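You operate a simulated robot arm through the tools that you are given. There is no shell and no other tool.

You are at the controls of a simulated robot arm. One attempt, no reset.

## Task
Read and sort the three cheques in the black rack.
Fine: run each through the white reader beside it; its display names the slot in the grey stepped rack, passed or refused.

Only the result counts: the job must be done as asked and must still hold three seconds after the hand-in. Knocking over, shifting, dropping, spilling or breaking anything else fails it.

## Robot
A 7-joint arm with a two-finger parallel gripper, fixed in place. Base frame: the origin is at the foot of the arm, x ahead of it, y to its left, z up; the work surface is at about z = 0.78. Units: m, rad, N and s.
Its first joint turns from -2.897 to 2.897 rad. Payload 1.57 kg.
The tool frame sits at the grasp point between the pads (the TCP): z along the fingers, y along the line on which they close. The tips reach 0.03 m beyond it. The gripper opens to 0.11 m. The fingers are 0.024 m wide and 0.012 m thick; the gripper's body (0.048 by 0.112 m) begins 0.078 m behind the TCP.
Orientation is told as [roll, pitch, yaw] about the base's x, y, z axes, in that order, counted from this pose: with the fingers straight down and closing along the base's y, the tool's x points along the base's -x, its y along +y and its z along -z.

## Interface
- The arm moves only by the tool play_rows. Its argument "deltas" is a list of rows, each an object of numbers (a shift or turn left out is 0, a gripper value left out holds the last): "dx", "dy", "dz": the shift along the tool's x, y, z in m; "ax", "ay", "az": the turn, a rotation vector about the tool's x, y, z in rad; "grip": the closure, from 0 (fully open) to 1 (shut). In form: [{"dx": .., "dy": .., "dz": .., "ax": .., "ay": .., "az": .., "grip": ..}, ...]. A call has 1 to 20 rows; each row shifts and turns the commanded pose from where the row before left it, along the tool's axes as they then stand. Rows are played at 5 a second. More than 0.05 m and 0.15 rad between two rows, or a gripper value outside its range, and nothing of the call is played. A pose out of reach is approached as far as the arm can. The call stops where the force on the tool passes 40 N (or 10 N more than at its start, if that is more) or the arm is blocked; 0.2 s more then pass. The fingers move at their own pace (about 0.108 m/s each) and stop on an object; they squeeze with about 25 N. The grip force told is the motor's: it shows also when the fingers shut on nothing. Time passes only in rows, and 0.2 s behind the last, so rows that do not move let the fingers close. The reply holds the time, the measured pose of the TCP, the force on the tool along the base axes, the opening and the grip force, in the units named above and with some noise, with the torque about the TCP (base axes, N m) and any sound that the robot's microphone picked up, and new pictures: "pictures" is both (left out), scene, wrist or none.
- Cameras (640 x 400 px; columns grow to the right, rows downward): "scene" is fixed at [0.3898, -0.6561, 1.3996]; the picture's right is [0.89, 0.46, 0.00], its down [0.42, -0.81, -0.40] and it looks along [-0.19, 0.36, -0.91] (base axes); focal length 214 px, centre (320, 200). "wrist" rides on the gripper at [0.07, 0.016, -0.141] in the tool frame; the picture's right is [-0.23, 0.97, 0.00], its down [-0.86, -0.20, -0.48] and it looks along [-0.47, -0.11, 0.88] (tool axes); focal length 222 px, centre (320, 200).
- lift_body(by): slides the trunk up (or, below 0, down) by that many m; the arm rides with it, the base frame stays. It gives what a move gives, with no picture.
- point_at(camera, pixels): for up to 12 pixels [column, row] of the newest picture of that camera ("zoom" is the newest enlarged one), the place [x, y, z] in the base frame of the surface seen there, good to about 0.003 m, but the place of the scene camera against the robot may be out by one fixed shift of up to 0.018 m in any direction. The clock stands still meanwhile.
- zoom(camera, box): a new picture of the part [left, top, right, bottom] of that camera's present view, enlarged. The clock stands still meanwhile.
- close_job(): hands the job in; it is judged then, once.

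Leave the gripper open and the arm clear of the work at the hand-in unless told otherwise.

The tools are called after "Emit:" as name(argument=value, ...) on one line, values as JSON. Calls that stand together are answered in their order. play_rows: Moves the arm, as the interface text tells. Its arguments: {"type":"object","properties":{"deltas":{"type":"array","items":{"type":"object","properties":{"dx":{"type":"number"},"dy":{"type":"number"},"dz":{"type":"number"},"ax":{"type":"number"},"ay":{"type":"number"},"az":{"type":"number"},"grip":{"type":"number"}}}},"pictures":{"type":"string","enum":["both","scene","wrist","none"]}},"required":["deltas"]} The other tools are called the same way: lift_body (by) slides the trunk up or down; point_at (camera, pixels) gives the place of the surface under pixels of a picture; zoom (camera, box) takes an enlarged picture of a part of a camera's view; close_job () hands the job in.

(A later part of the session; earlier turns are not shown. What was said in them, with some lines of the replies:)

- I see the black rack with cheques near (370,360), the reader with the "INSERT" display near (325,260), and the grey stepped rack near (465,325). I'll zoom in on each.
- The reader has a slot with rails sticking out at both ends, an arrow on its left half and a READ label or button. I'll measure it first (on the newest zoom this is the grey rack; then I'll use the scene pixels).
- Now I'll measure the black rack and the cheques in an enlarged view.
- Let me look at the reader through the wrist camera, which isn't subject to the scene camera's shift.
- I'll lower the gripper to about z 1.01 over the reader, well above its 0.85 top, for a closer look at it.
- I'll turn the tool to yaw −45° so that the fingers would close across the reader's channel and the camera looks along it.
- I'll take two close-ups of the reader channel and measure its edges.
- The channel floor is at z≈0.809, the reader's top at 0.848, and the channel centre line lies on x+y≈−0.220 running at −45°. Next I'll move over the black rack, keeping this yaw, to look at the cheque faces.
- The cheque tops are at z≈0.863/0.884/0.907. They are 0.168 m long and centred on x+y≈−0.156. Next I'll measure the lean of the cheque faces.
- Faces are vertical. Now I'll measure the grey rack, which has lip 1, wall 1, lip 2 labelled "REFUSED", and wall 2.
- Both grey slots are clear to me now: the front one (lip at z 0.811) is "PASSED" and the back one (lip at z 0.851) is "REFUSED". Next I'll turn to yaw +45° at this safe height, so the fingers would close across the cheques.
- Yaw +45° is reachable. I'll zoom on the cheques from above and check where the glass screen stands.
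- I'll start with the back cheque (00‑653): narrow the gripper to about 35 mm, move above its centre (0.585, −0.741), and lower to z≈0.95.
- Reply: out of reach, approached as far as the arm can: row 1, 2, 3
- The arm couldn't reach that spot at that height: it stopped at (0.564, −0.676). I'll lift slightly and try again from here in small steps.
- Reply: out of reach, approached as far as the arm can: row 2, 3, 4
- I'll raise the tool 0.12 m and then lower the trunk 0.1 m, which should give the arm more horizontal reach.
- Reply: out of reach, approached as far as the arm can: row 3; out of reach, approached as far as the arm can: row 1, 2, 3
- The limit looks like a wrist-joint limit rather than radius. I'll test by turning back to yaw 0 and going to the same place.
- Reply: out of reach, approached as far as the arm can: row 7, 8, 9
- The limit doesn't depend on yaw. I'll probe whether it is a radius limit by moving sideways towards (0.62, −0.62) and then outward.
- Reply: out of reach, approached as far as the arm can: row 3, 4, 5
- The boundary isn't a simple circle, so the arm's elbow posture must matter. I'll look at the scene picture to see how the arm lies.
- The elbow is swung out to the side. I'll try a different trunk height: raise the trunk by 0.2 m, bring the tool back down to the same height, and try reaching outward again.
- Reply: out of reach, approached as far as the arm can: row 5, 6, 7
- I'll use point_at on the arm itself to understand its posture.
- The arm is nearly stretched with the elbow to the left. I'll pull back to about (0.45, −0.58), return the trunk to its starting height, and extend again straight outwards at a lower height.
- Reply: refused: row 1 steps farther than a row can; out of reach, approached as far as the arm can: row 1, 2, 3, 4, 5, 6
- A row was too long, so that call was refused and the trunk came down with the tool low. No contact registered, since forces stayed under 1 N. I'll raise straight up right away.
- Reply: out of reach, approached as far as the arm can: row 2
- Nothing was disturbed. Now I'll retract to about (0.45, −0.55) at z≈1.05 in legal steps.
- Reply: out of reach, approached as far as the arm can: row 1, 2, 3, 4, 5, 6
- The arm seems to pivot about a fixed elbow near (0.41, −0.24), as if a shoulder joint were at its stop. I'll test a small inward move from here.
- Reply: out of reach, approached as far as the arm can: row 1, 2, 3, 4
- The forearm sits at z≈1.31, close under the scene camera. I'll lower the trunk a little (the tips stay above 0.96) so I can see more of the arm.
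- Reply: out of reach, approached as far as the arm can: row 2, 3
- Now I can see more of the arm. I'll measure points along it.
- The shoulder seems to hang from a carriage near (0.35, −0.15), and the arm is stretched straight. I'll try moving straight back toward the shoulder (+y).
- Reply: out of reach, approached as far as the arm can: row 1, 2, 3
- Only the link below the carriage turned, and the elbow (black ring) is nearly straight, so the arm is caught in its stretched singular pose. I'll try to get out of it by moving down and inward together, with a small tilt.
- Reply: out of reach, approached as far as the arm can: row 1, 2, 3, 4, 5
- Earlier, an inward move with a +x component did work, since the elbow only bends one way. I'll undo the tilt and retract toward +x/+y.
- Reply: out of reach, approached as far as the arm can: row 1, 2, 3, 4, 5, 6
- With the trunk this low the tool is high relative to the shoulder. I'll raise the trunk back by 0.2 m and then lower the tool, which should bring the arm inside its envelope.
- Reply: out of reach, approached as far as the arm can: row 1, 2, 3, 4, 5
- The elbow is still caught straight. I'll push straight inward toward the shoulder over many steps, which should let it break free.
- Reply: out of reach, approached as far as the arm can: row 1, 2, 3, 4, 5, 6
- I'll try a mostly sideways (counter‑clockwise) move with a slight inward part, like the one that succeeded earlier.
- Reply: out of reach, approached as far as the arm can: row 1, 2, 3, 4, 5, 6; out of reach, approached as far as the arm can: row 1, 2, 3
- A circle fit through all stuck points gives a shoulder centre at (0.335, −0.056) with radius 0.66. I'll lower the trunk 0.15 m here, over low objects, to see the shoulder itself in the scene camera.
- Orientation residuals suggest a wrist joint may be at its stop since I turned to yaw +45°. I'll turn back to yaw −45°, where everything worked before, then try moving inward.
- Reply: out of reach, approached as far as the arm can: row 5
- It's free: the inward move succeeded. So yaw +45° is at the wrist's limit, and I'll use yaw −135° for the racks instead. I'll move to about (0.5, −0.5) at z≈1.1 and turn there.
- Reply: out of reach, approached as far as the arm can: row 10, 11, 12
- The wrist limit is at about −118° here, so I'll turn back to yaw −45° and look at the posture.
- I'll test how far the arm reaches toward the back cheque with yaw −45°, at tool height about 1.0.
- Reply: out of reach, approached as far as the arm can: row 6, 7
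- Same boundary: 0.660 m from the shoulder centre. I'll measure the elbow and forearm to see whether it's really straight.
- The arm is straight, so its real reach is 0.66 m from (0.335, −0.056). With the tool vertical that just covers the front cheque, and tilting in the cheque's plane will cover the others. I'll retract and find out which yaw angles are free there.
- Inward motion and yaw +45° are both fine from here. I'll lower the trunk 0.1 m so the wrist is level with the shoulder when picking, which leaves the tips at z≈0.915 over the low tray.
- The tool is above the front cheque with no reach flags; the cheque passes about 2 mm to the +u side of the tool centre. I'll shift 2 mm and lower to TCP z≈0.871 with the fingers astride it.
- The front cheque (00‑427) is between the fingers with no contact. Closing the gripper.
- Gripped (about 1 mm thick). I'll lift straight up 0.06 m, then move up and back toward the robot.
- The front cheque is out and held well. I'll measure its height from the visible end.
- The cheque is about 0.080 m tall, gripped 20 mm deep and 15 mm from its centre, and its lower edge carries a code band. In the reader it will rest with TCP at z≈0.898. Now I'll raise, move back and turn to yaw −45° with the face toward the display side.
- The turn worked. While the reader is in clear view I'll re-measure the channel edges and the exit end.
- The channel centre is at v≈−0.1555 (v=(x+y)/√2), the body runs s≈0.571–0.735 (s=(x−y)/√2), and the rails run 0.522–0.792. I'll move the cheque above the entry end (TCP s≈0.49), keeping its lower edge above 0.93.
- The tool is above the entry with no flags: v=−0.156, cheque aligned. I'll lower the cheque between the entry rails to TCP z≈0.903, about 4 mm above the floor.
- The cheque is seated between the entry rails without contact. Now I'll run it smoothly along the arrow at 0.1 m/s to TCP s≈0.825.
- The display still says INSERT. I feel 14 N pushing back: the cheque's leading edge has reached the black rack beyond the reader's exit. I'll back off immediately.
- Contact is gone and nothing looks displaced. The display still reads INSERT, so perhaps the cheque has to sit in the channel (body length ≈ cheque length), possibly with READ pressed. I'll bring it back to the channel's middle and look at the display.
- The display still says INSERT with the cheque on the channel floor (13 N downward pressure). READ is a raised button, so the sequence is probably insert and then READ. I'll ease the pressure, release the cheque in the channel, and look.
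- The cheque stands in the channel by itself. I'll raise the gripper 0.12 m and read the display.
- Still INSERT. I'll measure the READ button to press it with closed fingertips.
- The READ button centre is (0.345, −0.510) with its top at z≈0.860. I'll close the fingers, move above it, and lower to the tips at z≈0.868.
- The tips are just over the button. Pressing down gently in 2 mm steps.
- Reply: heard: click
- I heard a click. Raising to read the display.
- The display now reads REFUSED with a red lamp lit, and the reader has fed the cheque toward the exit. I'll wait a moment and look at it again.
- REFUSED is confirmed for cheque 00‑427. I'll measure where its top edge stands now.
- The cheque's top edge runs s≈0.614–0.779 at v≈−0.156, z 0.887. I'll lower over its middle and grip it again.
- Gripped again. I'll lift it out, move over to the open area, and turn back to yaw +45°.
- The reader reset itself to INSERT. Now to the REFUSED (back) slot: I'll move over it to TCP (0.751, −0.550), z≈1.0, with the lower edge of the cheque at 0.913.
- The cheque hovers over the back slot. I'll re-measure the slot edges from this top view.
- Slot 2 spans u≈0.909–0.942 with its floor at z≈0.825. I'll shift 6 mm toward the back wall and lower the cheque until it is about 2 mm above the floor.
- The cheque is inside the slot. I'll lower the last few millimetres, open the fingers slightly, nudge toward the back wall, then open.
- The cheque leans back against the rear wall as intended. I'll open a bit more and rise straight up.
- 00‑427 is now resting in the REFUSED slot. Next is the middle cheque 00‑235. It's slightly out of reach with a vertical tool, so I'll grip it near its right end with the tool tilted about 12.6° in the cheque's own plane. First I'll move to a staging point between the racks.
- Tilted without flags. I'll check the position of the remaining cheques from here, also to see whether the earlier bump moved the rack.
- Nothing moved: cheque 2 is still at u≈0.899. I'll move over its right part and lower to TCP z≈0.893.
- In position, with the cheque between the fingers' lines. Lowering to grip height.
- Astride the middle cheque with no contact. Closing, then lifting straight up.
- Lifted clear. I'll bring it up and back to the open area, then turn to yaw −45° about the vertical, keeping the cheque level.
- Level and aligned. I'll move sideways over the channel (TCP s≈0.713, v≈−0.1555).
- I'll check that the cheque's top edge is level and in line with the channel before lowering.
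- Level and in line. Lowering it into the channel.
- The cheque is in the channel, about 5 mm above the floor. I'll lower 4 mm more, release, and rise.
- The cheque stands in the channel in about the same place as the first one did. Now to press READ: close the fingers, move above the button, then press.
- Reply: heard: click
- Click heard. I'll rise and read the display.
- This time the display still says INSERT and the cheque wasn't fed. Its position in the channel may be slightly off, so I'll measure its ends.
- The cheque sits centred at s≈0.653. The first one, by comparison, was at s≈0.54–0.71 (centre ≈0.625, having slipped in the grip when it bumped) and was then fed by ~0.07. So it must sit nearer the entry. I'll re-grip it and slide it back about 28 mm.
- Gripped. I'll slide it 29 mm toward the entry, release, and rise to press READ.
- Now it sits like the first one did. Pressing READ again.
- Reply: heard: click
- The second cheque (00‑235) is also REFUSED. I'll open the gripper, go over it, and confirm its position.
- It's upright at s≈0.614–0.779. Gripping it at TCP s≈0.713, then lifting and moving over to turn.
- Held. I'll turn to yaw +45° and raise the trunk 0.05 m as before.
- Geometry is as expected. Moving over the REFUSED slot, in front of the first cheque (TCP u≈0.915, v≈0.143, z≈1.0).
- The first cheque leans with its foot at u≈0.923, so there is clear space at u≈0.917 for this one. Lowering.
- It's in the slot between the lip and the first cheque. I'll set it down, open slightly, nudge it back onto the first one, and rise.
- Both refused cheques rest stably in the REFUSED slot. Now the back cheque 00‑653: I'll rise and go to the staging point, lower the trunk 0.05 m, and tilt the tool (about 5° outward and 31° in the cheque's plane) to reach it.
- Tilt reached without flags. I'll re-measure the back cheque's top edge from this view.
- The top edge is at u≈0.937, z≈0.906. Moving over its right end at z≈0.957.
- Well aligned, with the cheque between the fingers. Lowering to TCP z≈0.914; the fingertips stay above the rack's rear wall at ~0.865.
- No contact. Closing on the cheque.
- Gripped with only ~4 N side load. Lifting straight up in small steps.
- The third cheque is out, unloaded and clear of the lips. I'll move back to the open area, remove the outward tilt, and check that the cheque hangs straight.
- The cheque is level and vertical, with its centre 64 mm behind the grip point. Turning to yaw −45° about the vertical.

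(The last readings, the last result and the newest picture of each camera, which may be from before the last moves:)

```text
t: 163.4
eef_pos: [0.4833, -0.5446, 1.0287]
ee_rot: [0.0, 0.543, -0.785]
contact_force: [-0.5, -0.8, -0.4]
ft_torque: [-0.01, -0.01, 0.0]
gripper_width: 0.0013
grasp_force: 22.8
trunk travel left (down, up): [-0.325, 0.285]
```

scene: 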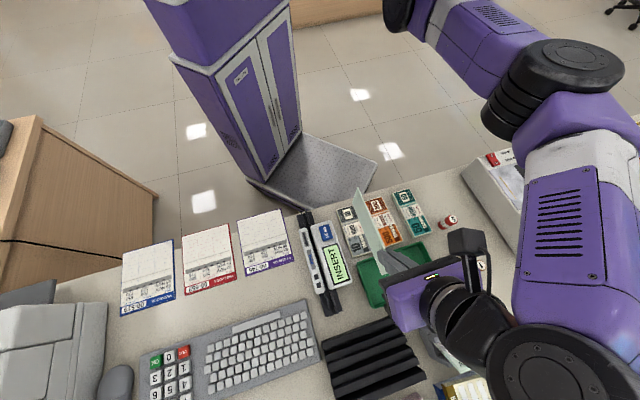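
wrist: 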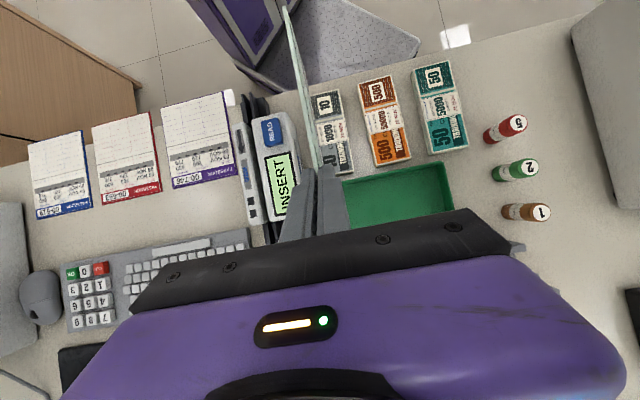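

Now sideways over the channel, aiming for the cheque's centre at s≈0.625.

Emit:
play_rows(deltas=[{"dx": 0.0108, "dy": -0.0374, "dz": 0.0065}, {"dx": 0.0108, "dy": -0.0374, "dz": 0.0065}, {"dx": 0.0108, "dy": -0.0374, "dz": 0.0065}, {}], pictures="wrist")

Emit:
zoom(camera="wrist", box=[240, 0, 400, 200])

```text
t: 164.4
eef_pos: [0.3751, -0.5968, 1.0276]
ee_rot: [-0.003, 0.545, -0.784]
contact_force: [-0.3, 0.7, -0.1]
ft_torque: [0.01, 0.01, 0.02]
gripper_width: 0.0014
grasp_force: 23.2
trunk travel left (down, up): [-0.325, 0.285]
```

wrist: 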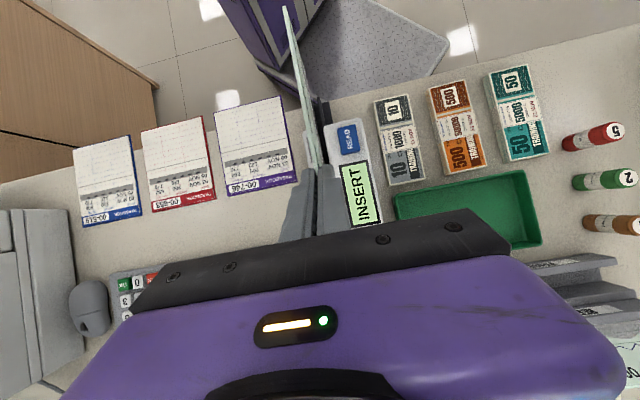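

```text
2.00 times, centred on (320, 100) of wrist
```

zoom: 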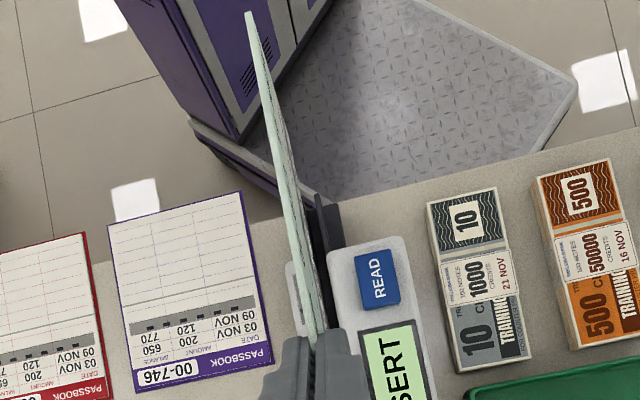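

Emit:
point_at(camera="zoom", pixels=[[249, 18], [258, 60], [272, 120], [285, 180], [297, 240], [308, 295]])

```text
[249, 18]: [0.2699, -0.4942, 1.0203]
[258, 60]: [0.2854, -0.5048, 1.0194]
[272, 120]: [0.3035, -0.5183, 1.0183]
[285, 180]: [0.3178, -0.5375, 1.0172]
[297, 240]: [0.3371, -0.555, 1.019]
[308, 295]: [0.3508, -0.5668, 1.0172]
```

The cheque's trailing end is at s≈0.540, so its centre is at 0.624 as wanted. Lowering into the channel.

Emit:
play_rows(deltas=[{"dx": -0.0155, "dz": 0.0257}, {"dx": -0.0155, "dz": 0.0257}, {"dx": -0.0155, "dz": 0.0257}, {"dx": -0.0103, "dz": 0.0171}, {"dx": -0.0052, "dz": 0.0086}, {}], pictures="wrist")

Emit:
zoom(camera="wrist", box=[240, 0, 400, 200])

```text
t: 165.8
eef_pos: [0.3766, -0.5981, 0.9091]
ee_rot: [-0.002, 0.546, -0.786]
contact_force: [-0.1, 0.8, 0.1]
ft_torque: [-0.01, 0.0, 0.01]
gripper_width: 0.0012
grasp_force: 22.8
trunk travel left (down, up): [-0.325, 0.285]
```

wrist: 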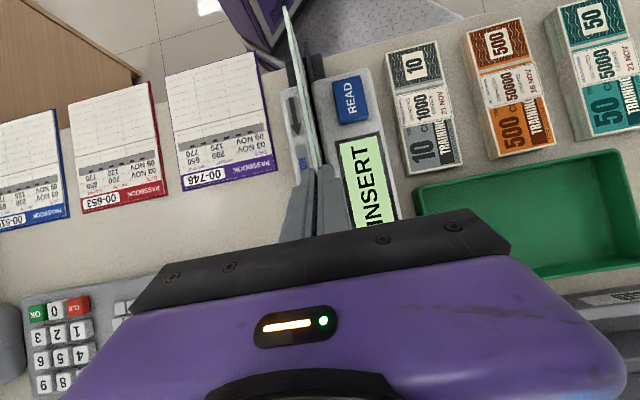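

```text
2.00 times, centred on (320, 100) of wrist
```

zoom: 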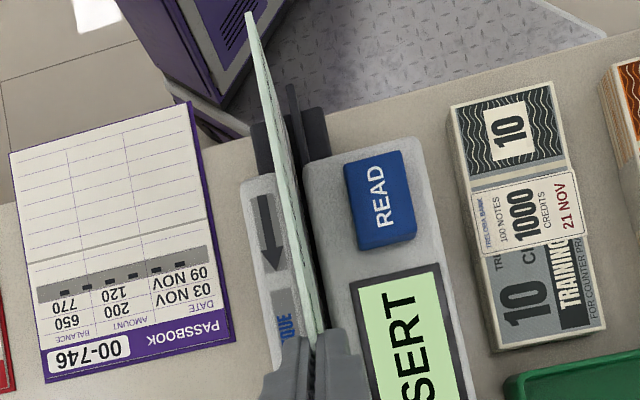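

In the channel without contact. Lowering the last 8 mm, releasing, and rising; then I'll straighten the tool.

Emit:
play_rows(deltas=[{"dx": -0.0021, "dz": 0.0034}, {"dx": -0.0021, "dz": 0.0034}, {}, {"grip": 0.95}, {"grip": 0.8}, {"grip": 0.6}, {"grip": 0.5}, {}, {"dx": 0.0155, "dz": -0.0257}, {"dx": 0.0155, "dz": -0.0257}, {"dx": 0.0155, "dz": -0.0257}, {"dx": 0.0103, "dz": -0.0171}, {"ay": -0.109}, {"ay": -0.109}, {"ay": -0.109}, {"ay": -0.109}, {"ay": -0.109}, {}], pictures="wrist")

Emit:
zoom(camera="wrist", box=[240, 0, 400, 210])

```text
t: 169.6
eef_pos: [0.3767, -0.5975, 1.0117]
ee_rot: [-0.003, -0.002, -0.783]
contact_force: [-0.8, 0.5, -0.2]
ft_torque: [-0.01, -0.01, 0.01]
gripper_width: 0.0552
grasp_force: 0.2
trunk travel left (down, up): [-0.325, 0.285]
```

wrist: 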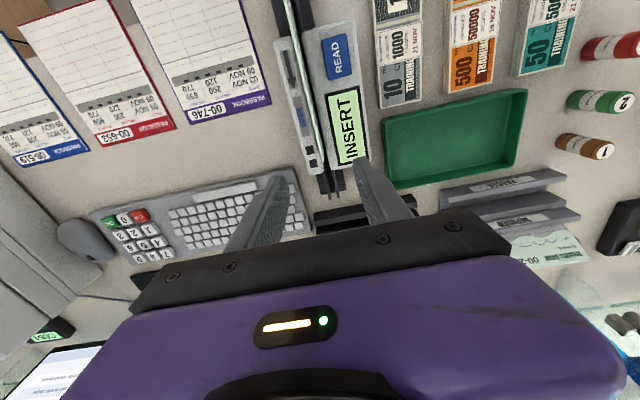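

```text
1.90 times, centred on (320, 105) of wrist
```

zoom: 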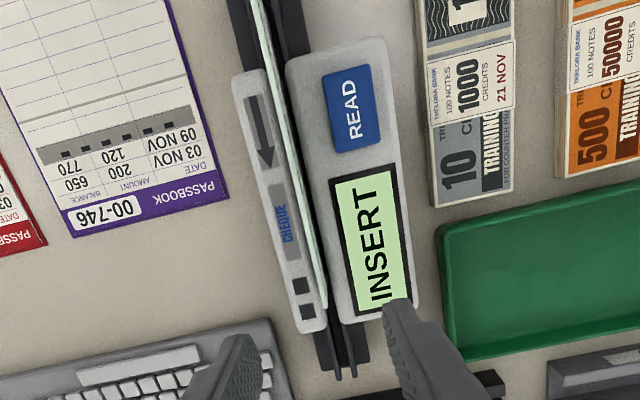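

Seated toward the entry like the others. Pressing READ.

Emit:
play_rows(deltas=[{"dx": 0.03, "dy": 0.013, "grip": 1.0}, {"dx": 0.03, "dy": 0.013}, {"dx": 0.0278, "dy": 0.012}, {}, {}, {"dz": 0.04}, {"dz": 0.04}, {"dz": 0.034}, {}, {"dz": 0.004}, {"dz": 0.003}, {"dz": 0.002}, {"dz": 0.001}], pictures="none")

Emit:
play_rows(deltas=[{"dz": -0.03}, {"dz": -0.04}, {"dz": -0.04}, {}, {}], pictures="scene")

Emit:
zoom(camera="scene", box=[280, 200, 380, 330])

```text
t: 172.4
eef_pos: [0.3431, -0.509, 0.8877]
ee_rot: [-0.001, 0.0, -0.785]
contact_force: [0.7, 0.3, 2.6]
ft_torque: [-0.01, -0.04, 0.01]
gripper_width: 0.0
grasp_force: 21.4
trunk travel left (down, up): [-0.325, 0.285]
heard: click
```

```text
t: 173.6
eef_pos: [0.3422, -0.507, 0.998]
ee_rot: [0.0, -0.001, -0.782]
contact_force: [1.4, -0.6, 0.5]
ft_torque: [-0.03, 0.01, 0.02]
gripper_width: 0.0001
grasp_force: 21.3
trunk travel left (down, up): [-0.325, 0.285]
```

scene: 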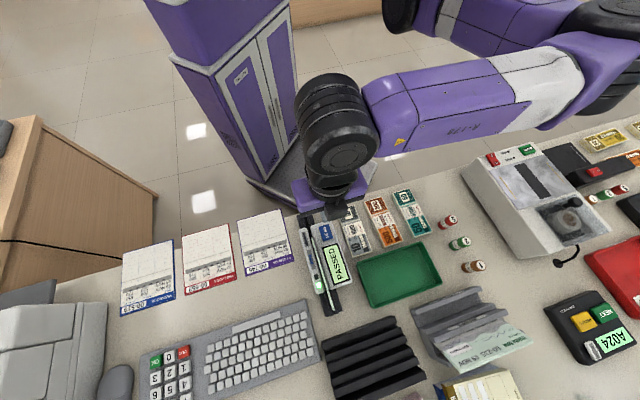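

```text
3.08 times, centred on (330, 265) of scene
```

zoom: 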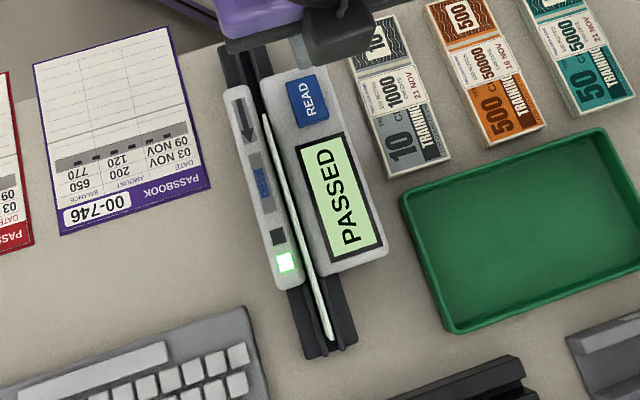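

PASSED, with a green lamp, for 00‑653. I'll go over the cheque and measure it before gripping.

Emit:
play_rows(deltas=[{"dz": -0.02}, {"dx": -0.038, "dy": -0.013, "grip": 0.5}, {"dx": -0.038, "dy": -0.013}, {"dx": -0.037, "dy": -0.013}, {}], pictures="wrist")

Emit:
zoom(camera="wrist", box=[240, 0, 400, 210])

```text
t: 174.8
eef_pos: [0.3968, -0.6149, 1.0166]
ee_rot: [-0.001, 0.0, -0.787]
contact_force: [-0.2, 0.4, -0.4]
ft_torque: [-0.01, -0.03, 0.02]
gripper_width: 0.0553
grasp_force: 0.0
trunk travel left (down, up): [-0.325, 0.285]
```

wrist: 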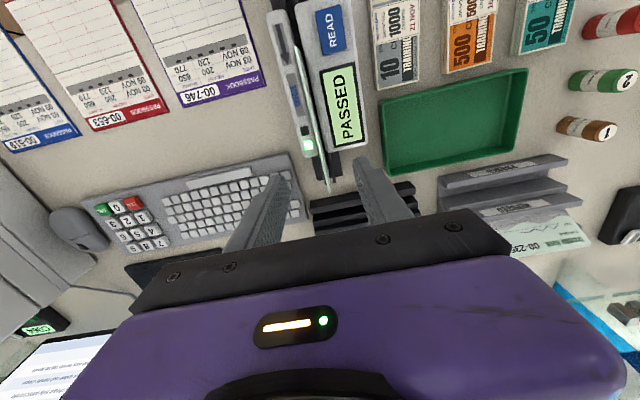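

```text
1.90 times, centred on (320, 105) of wrist
```

zoom: 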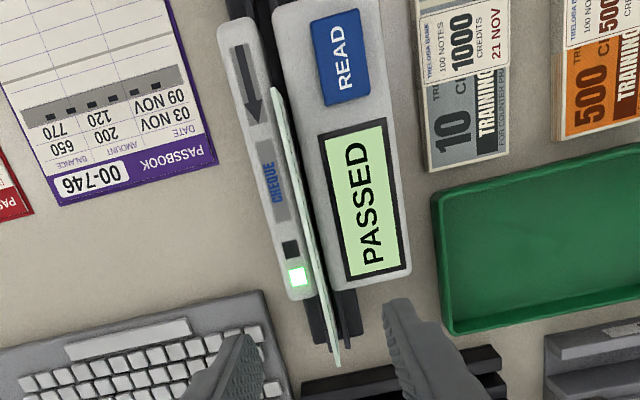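

Same position as before. Gripping, lifting, and moving to the open area.

Emit:
play_rows(deltas=[{"dy": -0.0015, "dz": 0.03}, {"dz": 0.04}, {"dz": 0.035}, {"dz": 0.016}, {}, {"grip": 0.8}, {"grip": 0.95}, {"grip": 1.0}, {}, {}, {"dz": -0.03}, {"dz": -0.04}, {"dz": -0.04}, {"dz": -0.02, "dy": 0.03}, {"dy": 0.035}, {"dy": 0.028}, {}], pictures="wrist")

Emit:
play_rows(deltas=[{"az": -0.131}, {"az": -0.131}, {"az": -0.131}, {"az": -0.131}, {"az": -0.131}, {"az": -0.131}, {"az": -0.131}, {"az": -0.131}, {"az": -0.131}, {"az": -0.131}, {"az": -0.131}, {"az": -0.131}, {}], pictures="wrist")

Emit:
zoom(camera="wrist", box=[240, 0, 400, 210])

```text
t: 178.4
eef_pos: [0.4599, -0.5497, 1.0271]
ee_rot: [-0.003, 0.0, -0.784]
contact_force: [0.4, -0.8, -0.3]
ft_torque: [0.0, 0.0, 0.01]
gripper_width: 0.0011
grasp_force: 23.2
trunk travel left (down, up): [-0.325, 0.285]
```

wrist: 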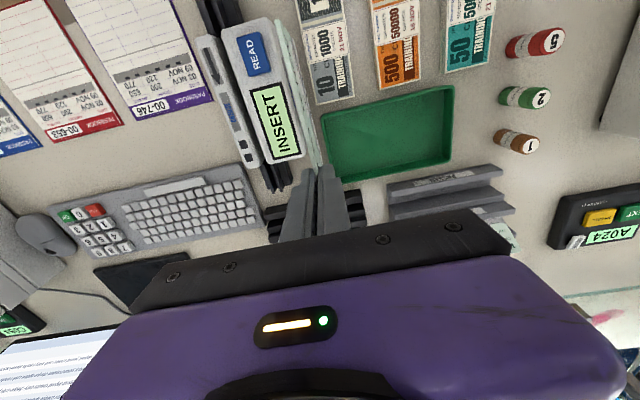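

```text
t: 181.2
eef_pos: [0.4586, -0.5521, 1.0275]
ee_rot: [-0.001, 0.002, 0.792]
contact_force: [-0.7, 0.1, -1.0]
ft_torque: [0.01, -0.01, 0.02]
gripper_width: 0.0012
grasp_force: 23.8
trunk travel left (down, up): [-0.325, 0.285]
```

wrist: 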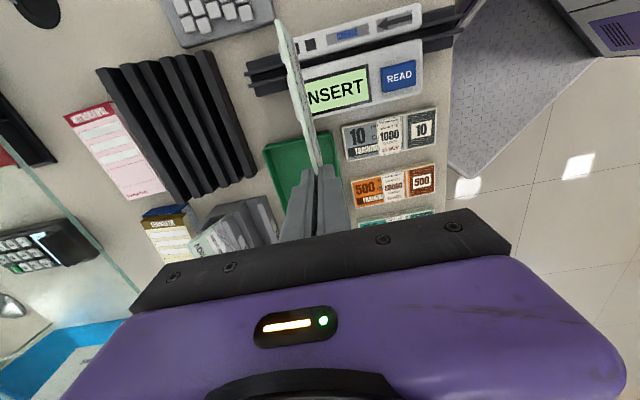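

```text
1.90 times, centred on (320, 105) of wrist
```

zoom: 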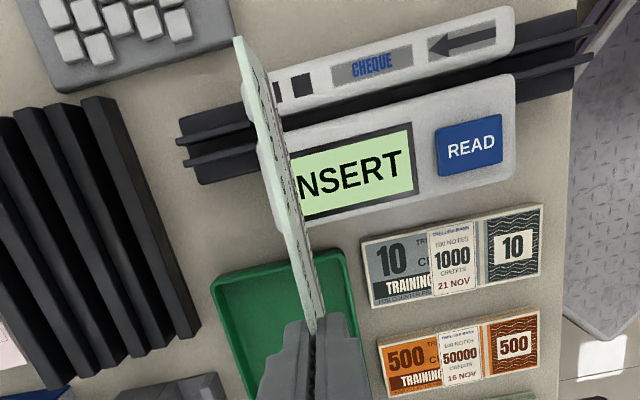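

Emit:
point_at(camera="zoom", pixels=[[239, 42], [246, 70], [260, 130], [275, 190], [290, 250], [303, 300]])

```text
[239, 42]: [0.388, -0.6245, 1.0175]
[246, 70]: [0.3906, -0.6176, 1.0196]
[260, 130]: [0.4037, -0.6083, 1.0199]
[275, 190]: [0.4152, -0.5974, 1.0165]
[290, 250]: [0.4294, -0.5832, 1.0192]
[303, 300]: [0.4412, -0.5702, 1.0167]
```

Held properly: its lower edge is 0.089 below the TCP. Moving over the PASSED (front) slot at u≈0.870, v≈0.143.

Emit:
play_rows(deltas=[{"dx": -0.0349, "dy": -0.0259, "az": 0.005}, {"dx": -0.0349, "dy": -0.0259}, {"dx": -0.0349, "dy": -0.0259, "dz": 0.01}, {"dx": -0.0349, "dy": -0.0259, "dz": 0.01}, {"dx": -0.0348, "dy": -0.0259, "dz": 0.01}, {"dx": -0.0347, "dy": -0.0259, "dz": 0.01}, {}], pictures="both")

Emit:
zoom(camera="wrist", box=[230, 20, 410, 220])

```text
t: 182.8
eef_pos: [0.7162, -0.5116, 0.9855]
ee_rot: [-0.001, 0.001, 0.784]
contact_force: [0.5, 0.3, -0.2]
ft_torque: [-0.02, 0.02, 0.0]
gripper_width: 0.0011
grasp_force: 22.9
trunk travel left (down, up): [-0.325, 0.285]
```

scene: 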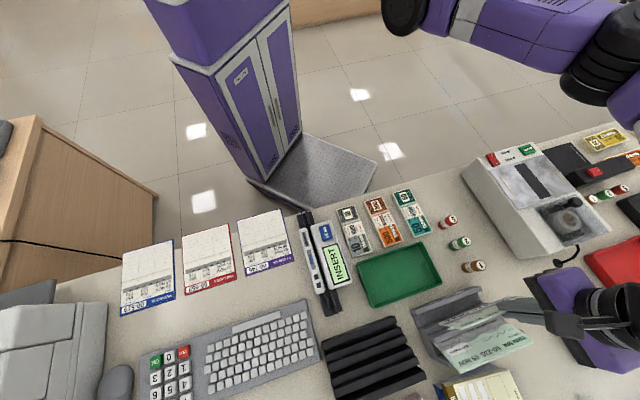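
wrist: 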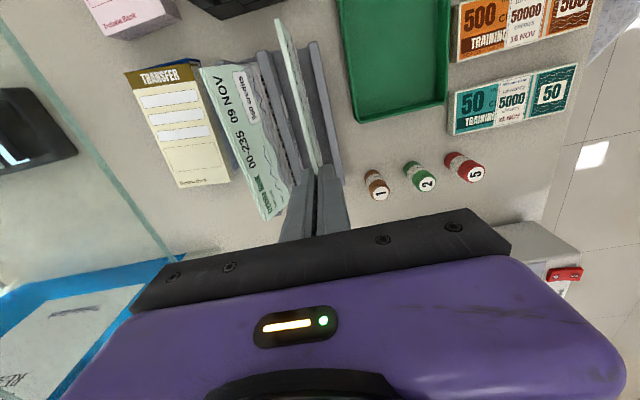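

```text
2.00 times, centred on (320, 120) of wrist
```

zoom: 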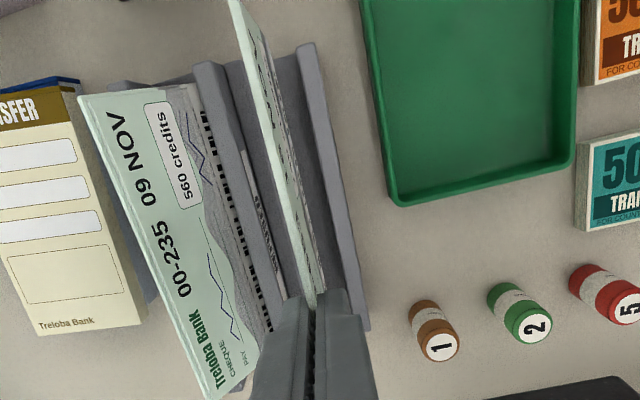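

Emit:
point_at(camera="zoom", pixels=[[315, 90], [303, 90], [296, 90], [325, 150], [315, 150], [212, 90], [225, 90], [236, 100], [245, 120], [255, 150]])

```text
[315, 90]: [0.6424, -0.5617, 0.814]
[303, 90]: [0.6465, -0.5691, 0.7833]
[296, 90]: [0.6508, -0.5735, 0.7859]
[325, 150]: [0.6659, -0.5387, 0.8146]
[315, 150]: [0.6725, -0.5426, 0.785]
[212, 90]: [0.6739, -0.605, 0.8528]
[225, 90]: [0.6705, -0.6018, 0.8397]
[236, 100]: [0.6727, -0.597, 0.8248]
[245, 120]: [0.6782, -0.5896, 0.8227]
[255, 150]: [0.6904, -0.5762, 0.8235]
```

The cheque is above the PASSED slot (0.856–0.886). Lowering to just above the floor (TCP z≈0.875).

Emit:
play_rows(deltas=[{"dy": -0.002, "dz": 0.03}, {"dz": 0.03}, {"dz": 0.03}, {"dz": 0.015}, {"dz": 0.005}, {}], pictures="wrist")

Emit:
zoom(camera="wrist", box=[230, 20, 410, 220])

```text
t: 184.2
eef_pos: [0.7176, -0.5144, 0.8768]
ee_rot: [0.001, 0.003, 0.787]
contact_force: [-0.5, 0.1, 0.0]
ft_torque: [-0.01, 0.02, 0.0]
gripper_width: 0.0011
grasp_force: 22.8
trunk travel left (down, up): [-0.325, 0.285]
```

wrist: 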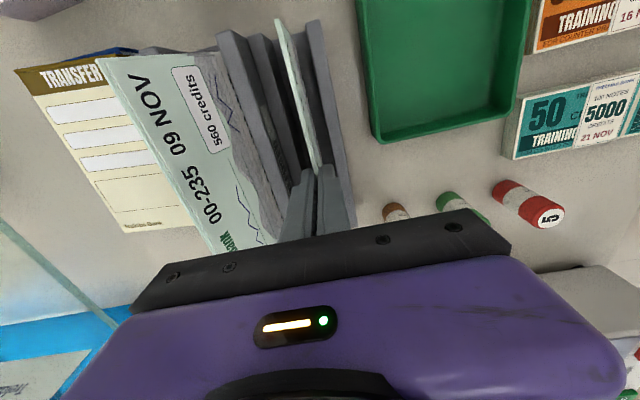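

```text
2.00 times, centred on (320, 120) of wrist
```

zoom: 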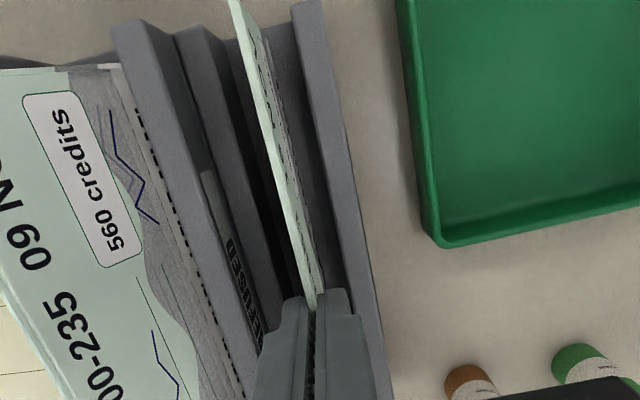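

In the slot. Setting it down, opening slightly, nudging toward the wall, and rising.

Emit:
play_rows(deltas=[{"dz": 0.0015}, {"dz": 0.001}, {}, {"grip": 0.95}, {"grip": 0.9}, {}, {"dy": -0.004}, {"grip": 0.88}, {}, {"dz": -0.015}, {"dz": -0.02}, {"dz": -0.02}, {}], pictures="wrist")

Emit:
zoom(camera="wrist", box=[230, 20, 410, 220])

```text
t: 187.0
eef_pos: [0.7203, -0.5174, 0.9287]
ee_rot: [0.0, 0.001, 0.783]
contact_force: [0.0, 0.4, 0.5]
ft_torque: [0.0, 0.0, 0.02]
gripper_width: 0.0133
grasp_force: 0.2
trunk travel left (down, up): [-0.325, 0.285]
```

wrist: 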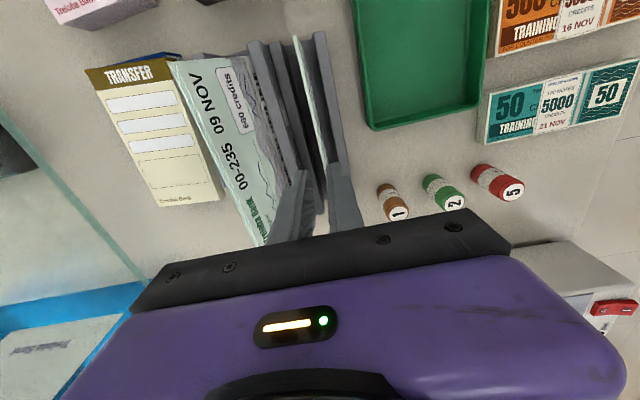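

```text
2.00 times, centred on (320, 120) of wrist
```

zoom: 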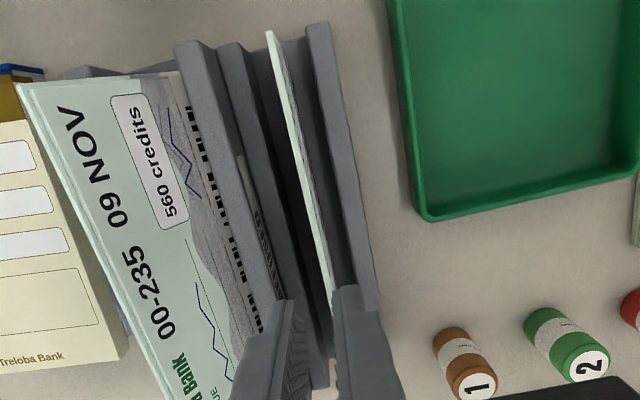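

It seems to lean forward toward the front lip. I'll measure before doing anything else.

Emit:
point_at(camera="zoom", pixels=[[271, 38], [280, 80], [295, 140], [310, 200], [325, 260], [284, 60], [292, 85], [300, 110], [318, 185], [322, 100], [340, 100], [262, 90]])

Emit:
zoom(camera="wrist", box=[270, 20, 350, 120])

Emit:
zoom(camera="scene", box=[400, 270, 540, 400])

```text
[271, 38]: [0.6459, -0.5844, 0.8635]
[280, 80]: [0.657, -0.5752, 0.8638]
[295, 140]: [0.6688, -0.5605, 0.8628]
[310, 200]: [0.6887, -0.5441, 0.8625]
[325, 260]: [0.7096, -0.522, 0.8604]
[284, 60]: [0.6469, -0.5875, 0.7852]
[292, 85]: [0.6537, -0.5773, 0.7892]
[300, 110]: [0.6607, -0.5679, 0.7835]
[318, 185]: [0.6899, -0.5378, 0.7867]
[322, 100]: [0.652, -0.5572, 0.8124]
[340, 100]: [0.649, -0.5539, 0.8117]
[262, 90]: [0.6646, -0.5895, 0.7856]
```

```text
4.00 times, centred on (310, 70) of wrist
```

zoom: 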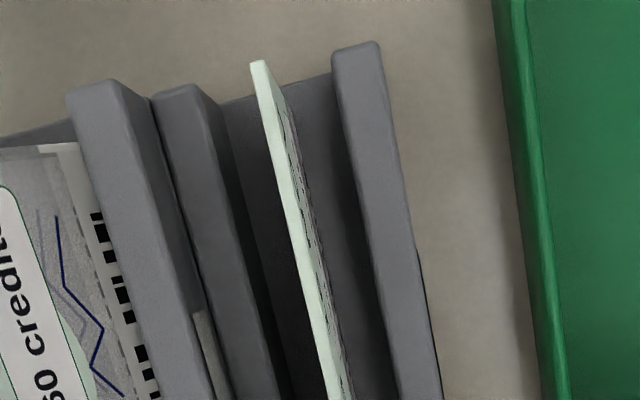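

```text
3.08 times, centred on (470, 335) of scene
```

zoom: 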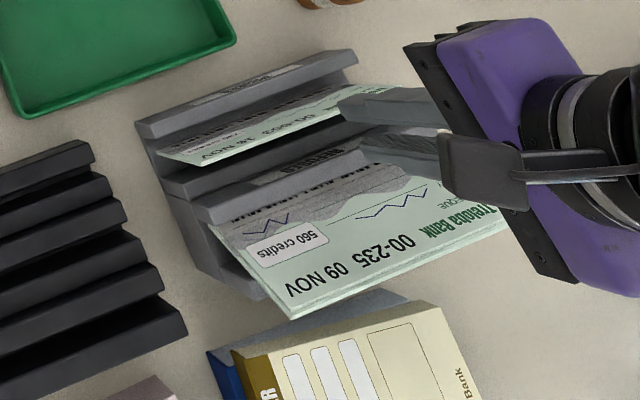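

It's actually balanced upright at u≈0.870, which isn't safe. I'll close the fingers above it, come down in front of it (toward the robot), and gently push its top so it leans on the rear wall.

Emit:
play_rows(deltas=[{"grip": 1.0, "dz": -0.01}, {"dx": 0.016, "dy": 0.013}, {"dy": 0.014}, {}, {"dz": 0.03}, {"dz": 0.028}, {}], pictures="wrist")

Emit:
zoom(camera="wrist", box=[230, 20, 410, 220])

```text
t: 188.6
eef_pos: [0.6884, -0.511, 0.8796]
ee_rot: [0.001, 0.003, 0.784]
contact_force: [-0.3, -0.2, -0.6]
ft_torque: [-0.02, 0.04, 0.0]
gripper_width: 0.0
grasp_force: 21.2
trunk travel left (down, up): [-0.325, 0.285]
```

wrist: 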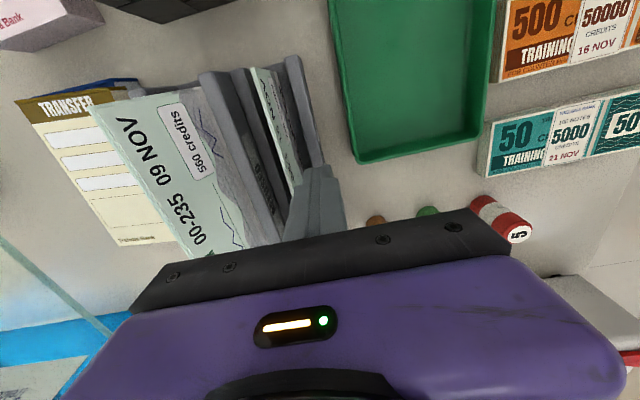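

```text
2.00 times, centred on (320, 120) of wrist
```

zoom: 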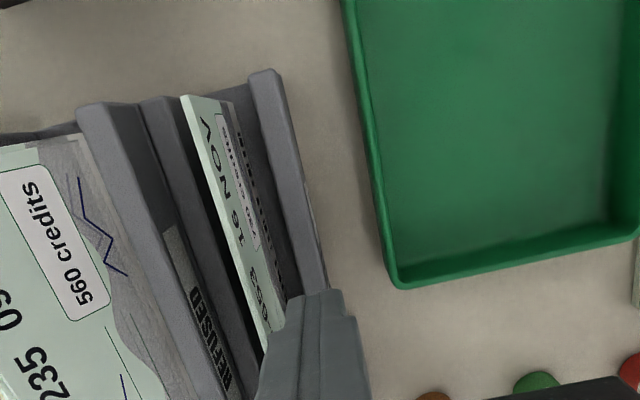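

Now pushing the top gently toward the rear wall in small steps, then backing away.

Emit:
play_rows(deltas=[{"dy": -0.006}, {"dy": -0.006}, {"dy": -0.006}, {"dy": -0.006}, {"dy": -0.004}, {}, {"dy": 0.01}, {"dy": 0.012}, {"dz": -0.03}, {"dz": -0.04}, {}], pictures="wrist")

Emit:
zoom(camera="wrist", box=[200, 20, 400, 220])

```text
t: 191.0
eef_pos: [0.6958, -0.5166, 0.9481]
ee_rot: [0.0, 0.003, 0.783]
contact_force: [0.5, 0.2, 0.1]
ft_torque: [-0.03, 0.02, 0.0]
gripper_width: 0.0
grasp_force: 21.3
trunk travel left (down, up): [-0.325, 0.285]
```

wrist: 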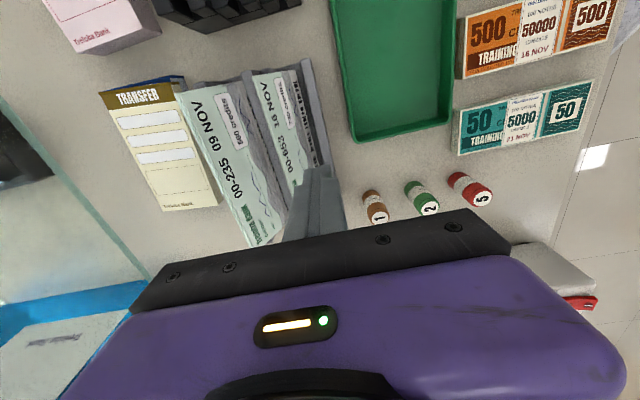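

```text
2.00 times, centred on (300, 120) of wrist
```

zoom: 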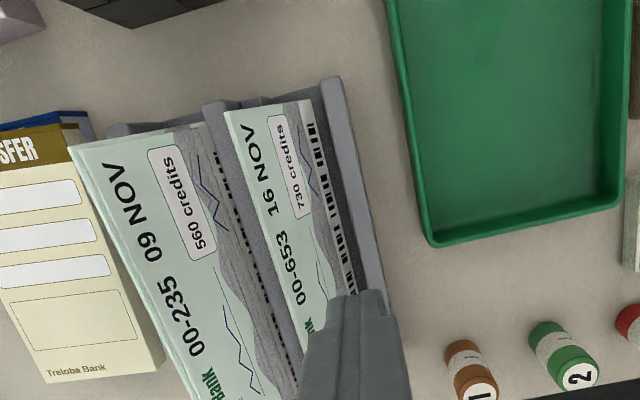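

00‑653 now leans back in the PASSED slot. I'll raise, retract, open the gripper and check the whole scene.

Emit:
play_rows(deltas=[{"dz": -0.04}, {"dz": -0.04}, {"dx": 0.02, "dy": 0.04}, {"dx": 0.02, "dy": 0.04, "grip": 0.5}, {"dx": 0.02, "dy": 0.04}, {"dx": 0.02, "dy": 0.04, "grip": 0.0}, {"dy": 0.04}, {}], pictures="both")

Emit:
zoom(camera="scene", box=[400, 270, 540, 400])

Emit:
zoom(camera="scene", box=[280, 190, 440, 400])

```text
t: 192.8
eef_pos: [0.4998, -0.4291, 1.0303]
ee_rot: [0.0, 0.002, 0.784]
contact_force: [-0.2, -0.3, -0.2]
ft_torque: [-0.01, 0.02, -0.02]
gripper_width: 0.11
grasp_force: 0.1
trunk travel left (down, up): [-0.325, 0.285]
```

scene: 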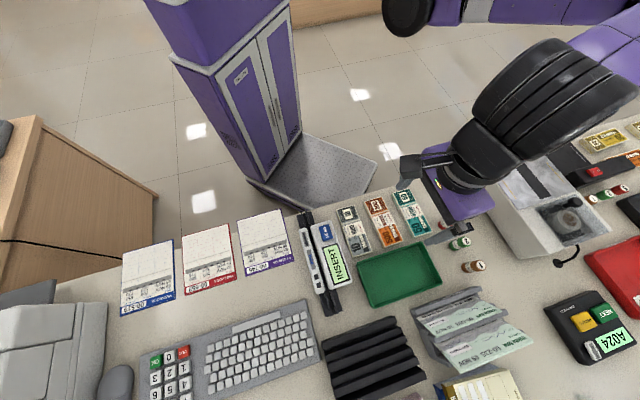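
wrist: 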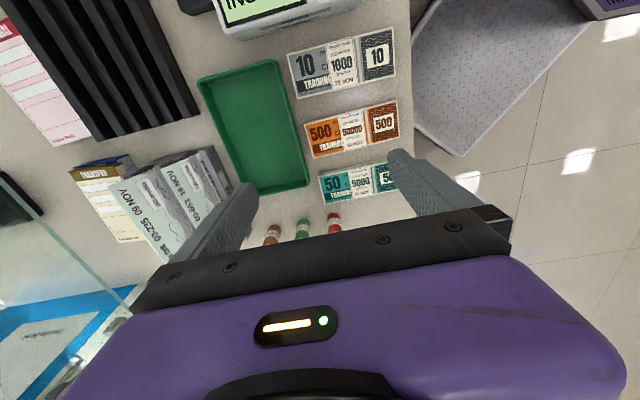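

```text
3.08 times, centred on (470, 335) of scene
```

zoom: 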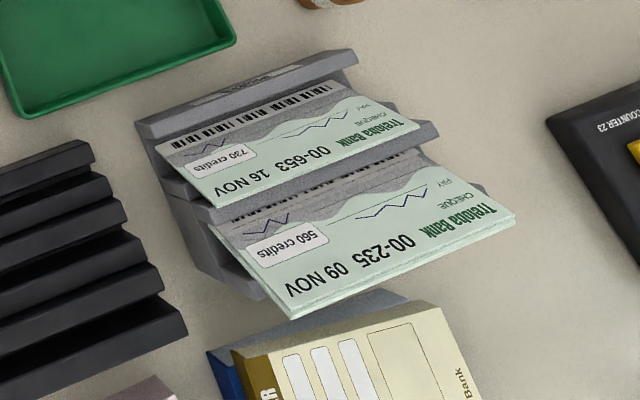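

```text
1.90 times, centred on (360, 295) of scene
```

zoom: 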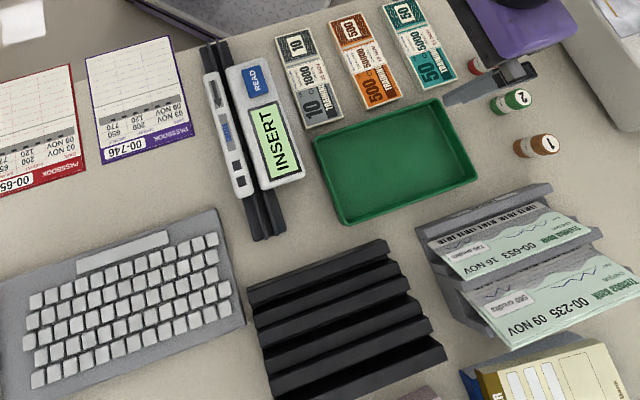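

All three cheques rest in their slots: 00‑653 in PASSED, and 00‑427 and 00‑235 in REFUSED. The reader and everything else are where they were. I'll raise the arm a little more and let things settle for a second.

Emit:
play_rows(deltas=[{"dz": -0.04}, {"dz": -0.04}, {}, {}, {}, {}, {}], pictures="scene")

Emit:
zoom(camera="scene", box=[400, 270, 540, 400])

```text
t: 194.4
eef_pos: [0.4964, -0.4287, 1.1106]
ee_rot: [-0.001, 0.002, 0.784]
contact_force: [-0.3, 0.6, 0.2]
ft_torque: [-0.01, 0.01, -0.01]
gripper_width: 0.1099
grasp_force: 0.0
trunk travel left (down, up): [-0.325, 0.285]
```

scene: 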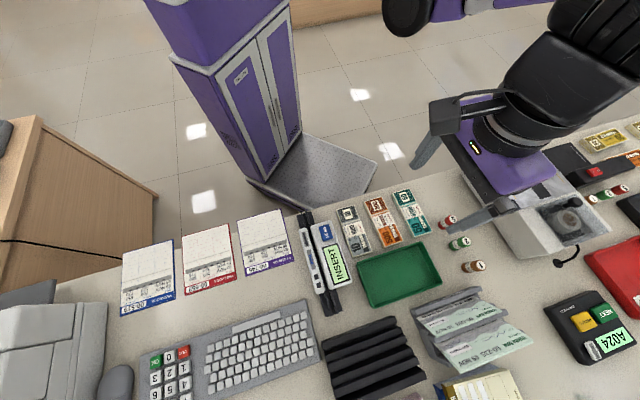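

```text
3.08 times, centred on (470, 335) of scene
```

zoom: 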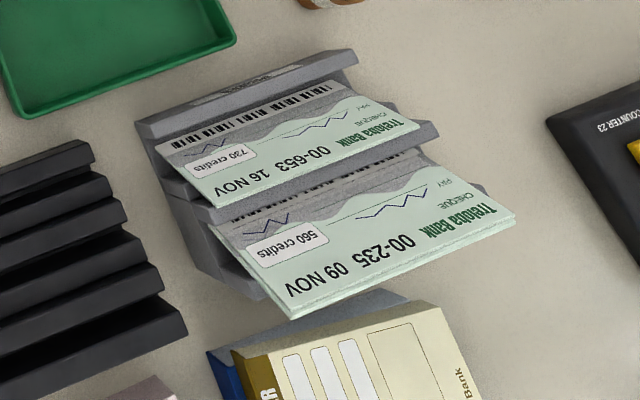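

The cheques haven't moved, the gripper is open, and the arm is clear of the work. Handing the job in.

Emit:
close_job()

```text
The job is handed in.
```

I read all three cheques, sorted them into the grey rack and handed the job in. I haven't seen the verdict.

| Cheque | Display | Slot |
|---|---|---|
| 00‑427 | REFUSED | REFUSED (back) |
| 00‑235 | REFUSED | REFUSED (back), in front of 00‑427 |
| 00‑653 | PASSED | PASSED (front) |

- **Reader:** it only reads after the cheque is set near the entry end of its channel and the READ button is pressed. Sliding a cheque through by hand did nothing.
- **Bump:** on that first slide, the edge of 00‑427 pushed against the black rack with about 14 N. I backed off at once, and later measurements showed the rack hadn't moved.
- **Grey rack:** my trunk move near the start brought the fingers down very close to it. No contact registered, and it looked undisturbed.
- **At hand-in:** all three cheques were leaning steadily in their slots, the gripper was open and the arm was clear.
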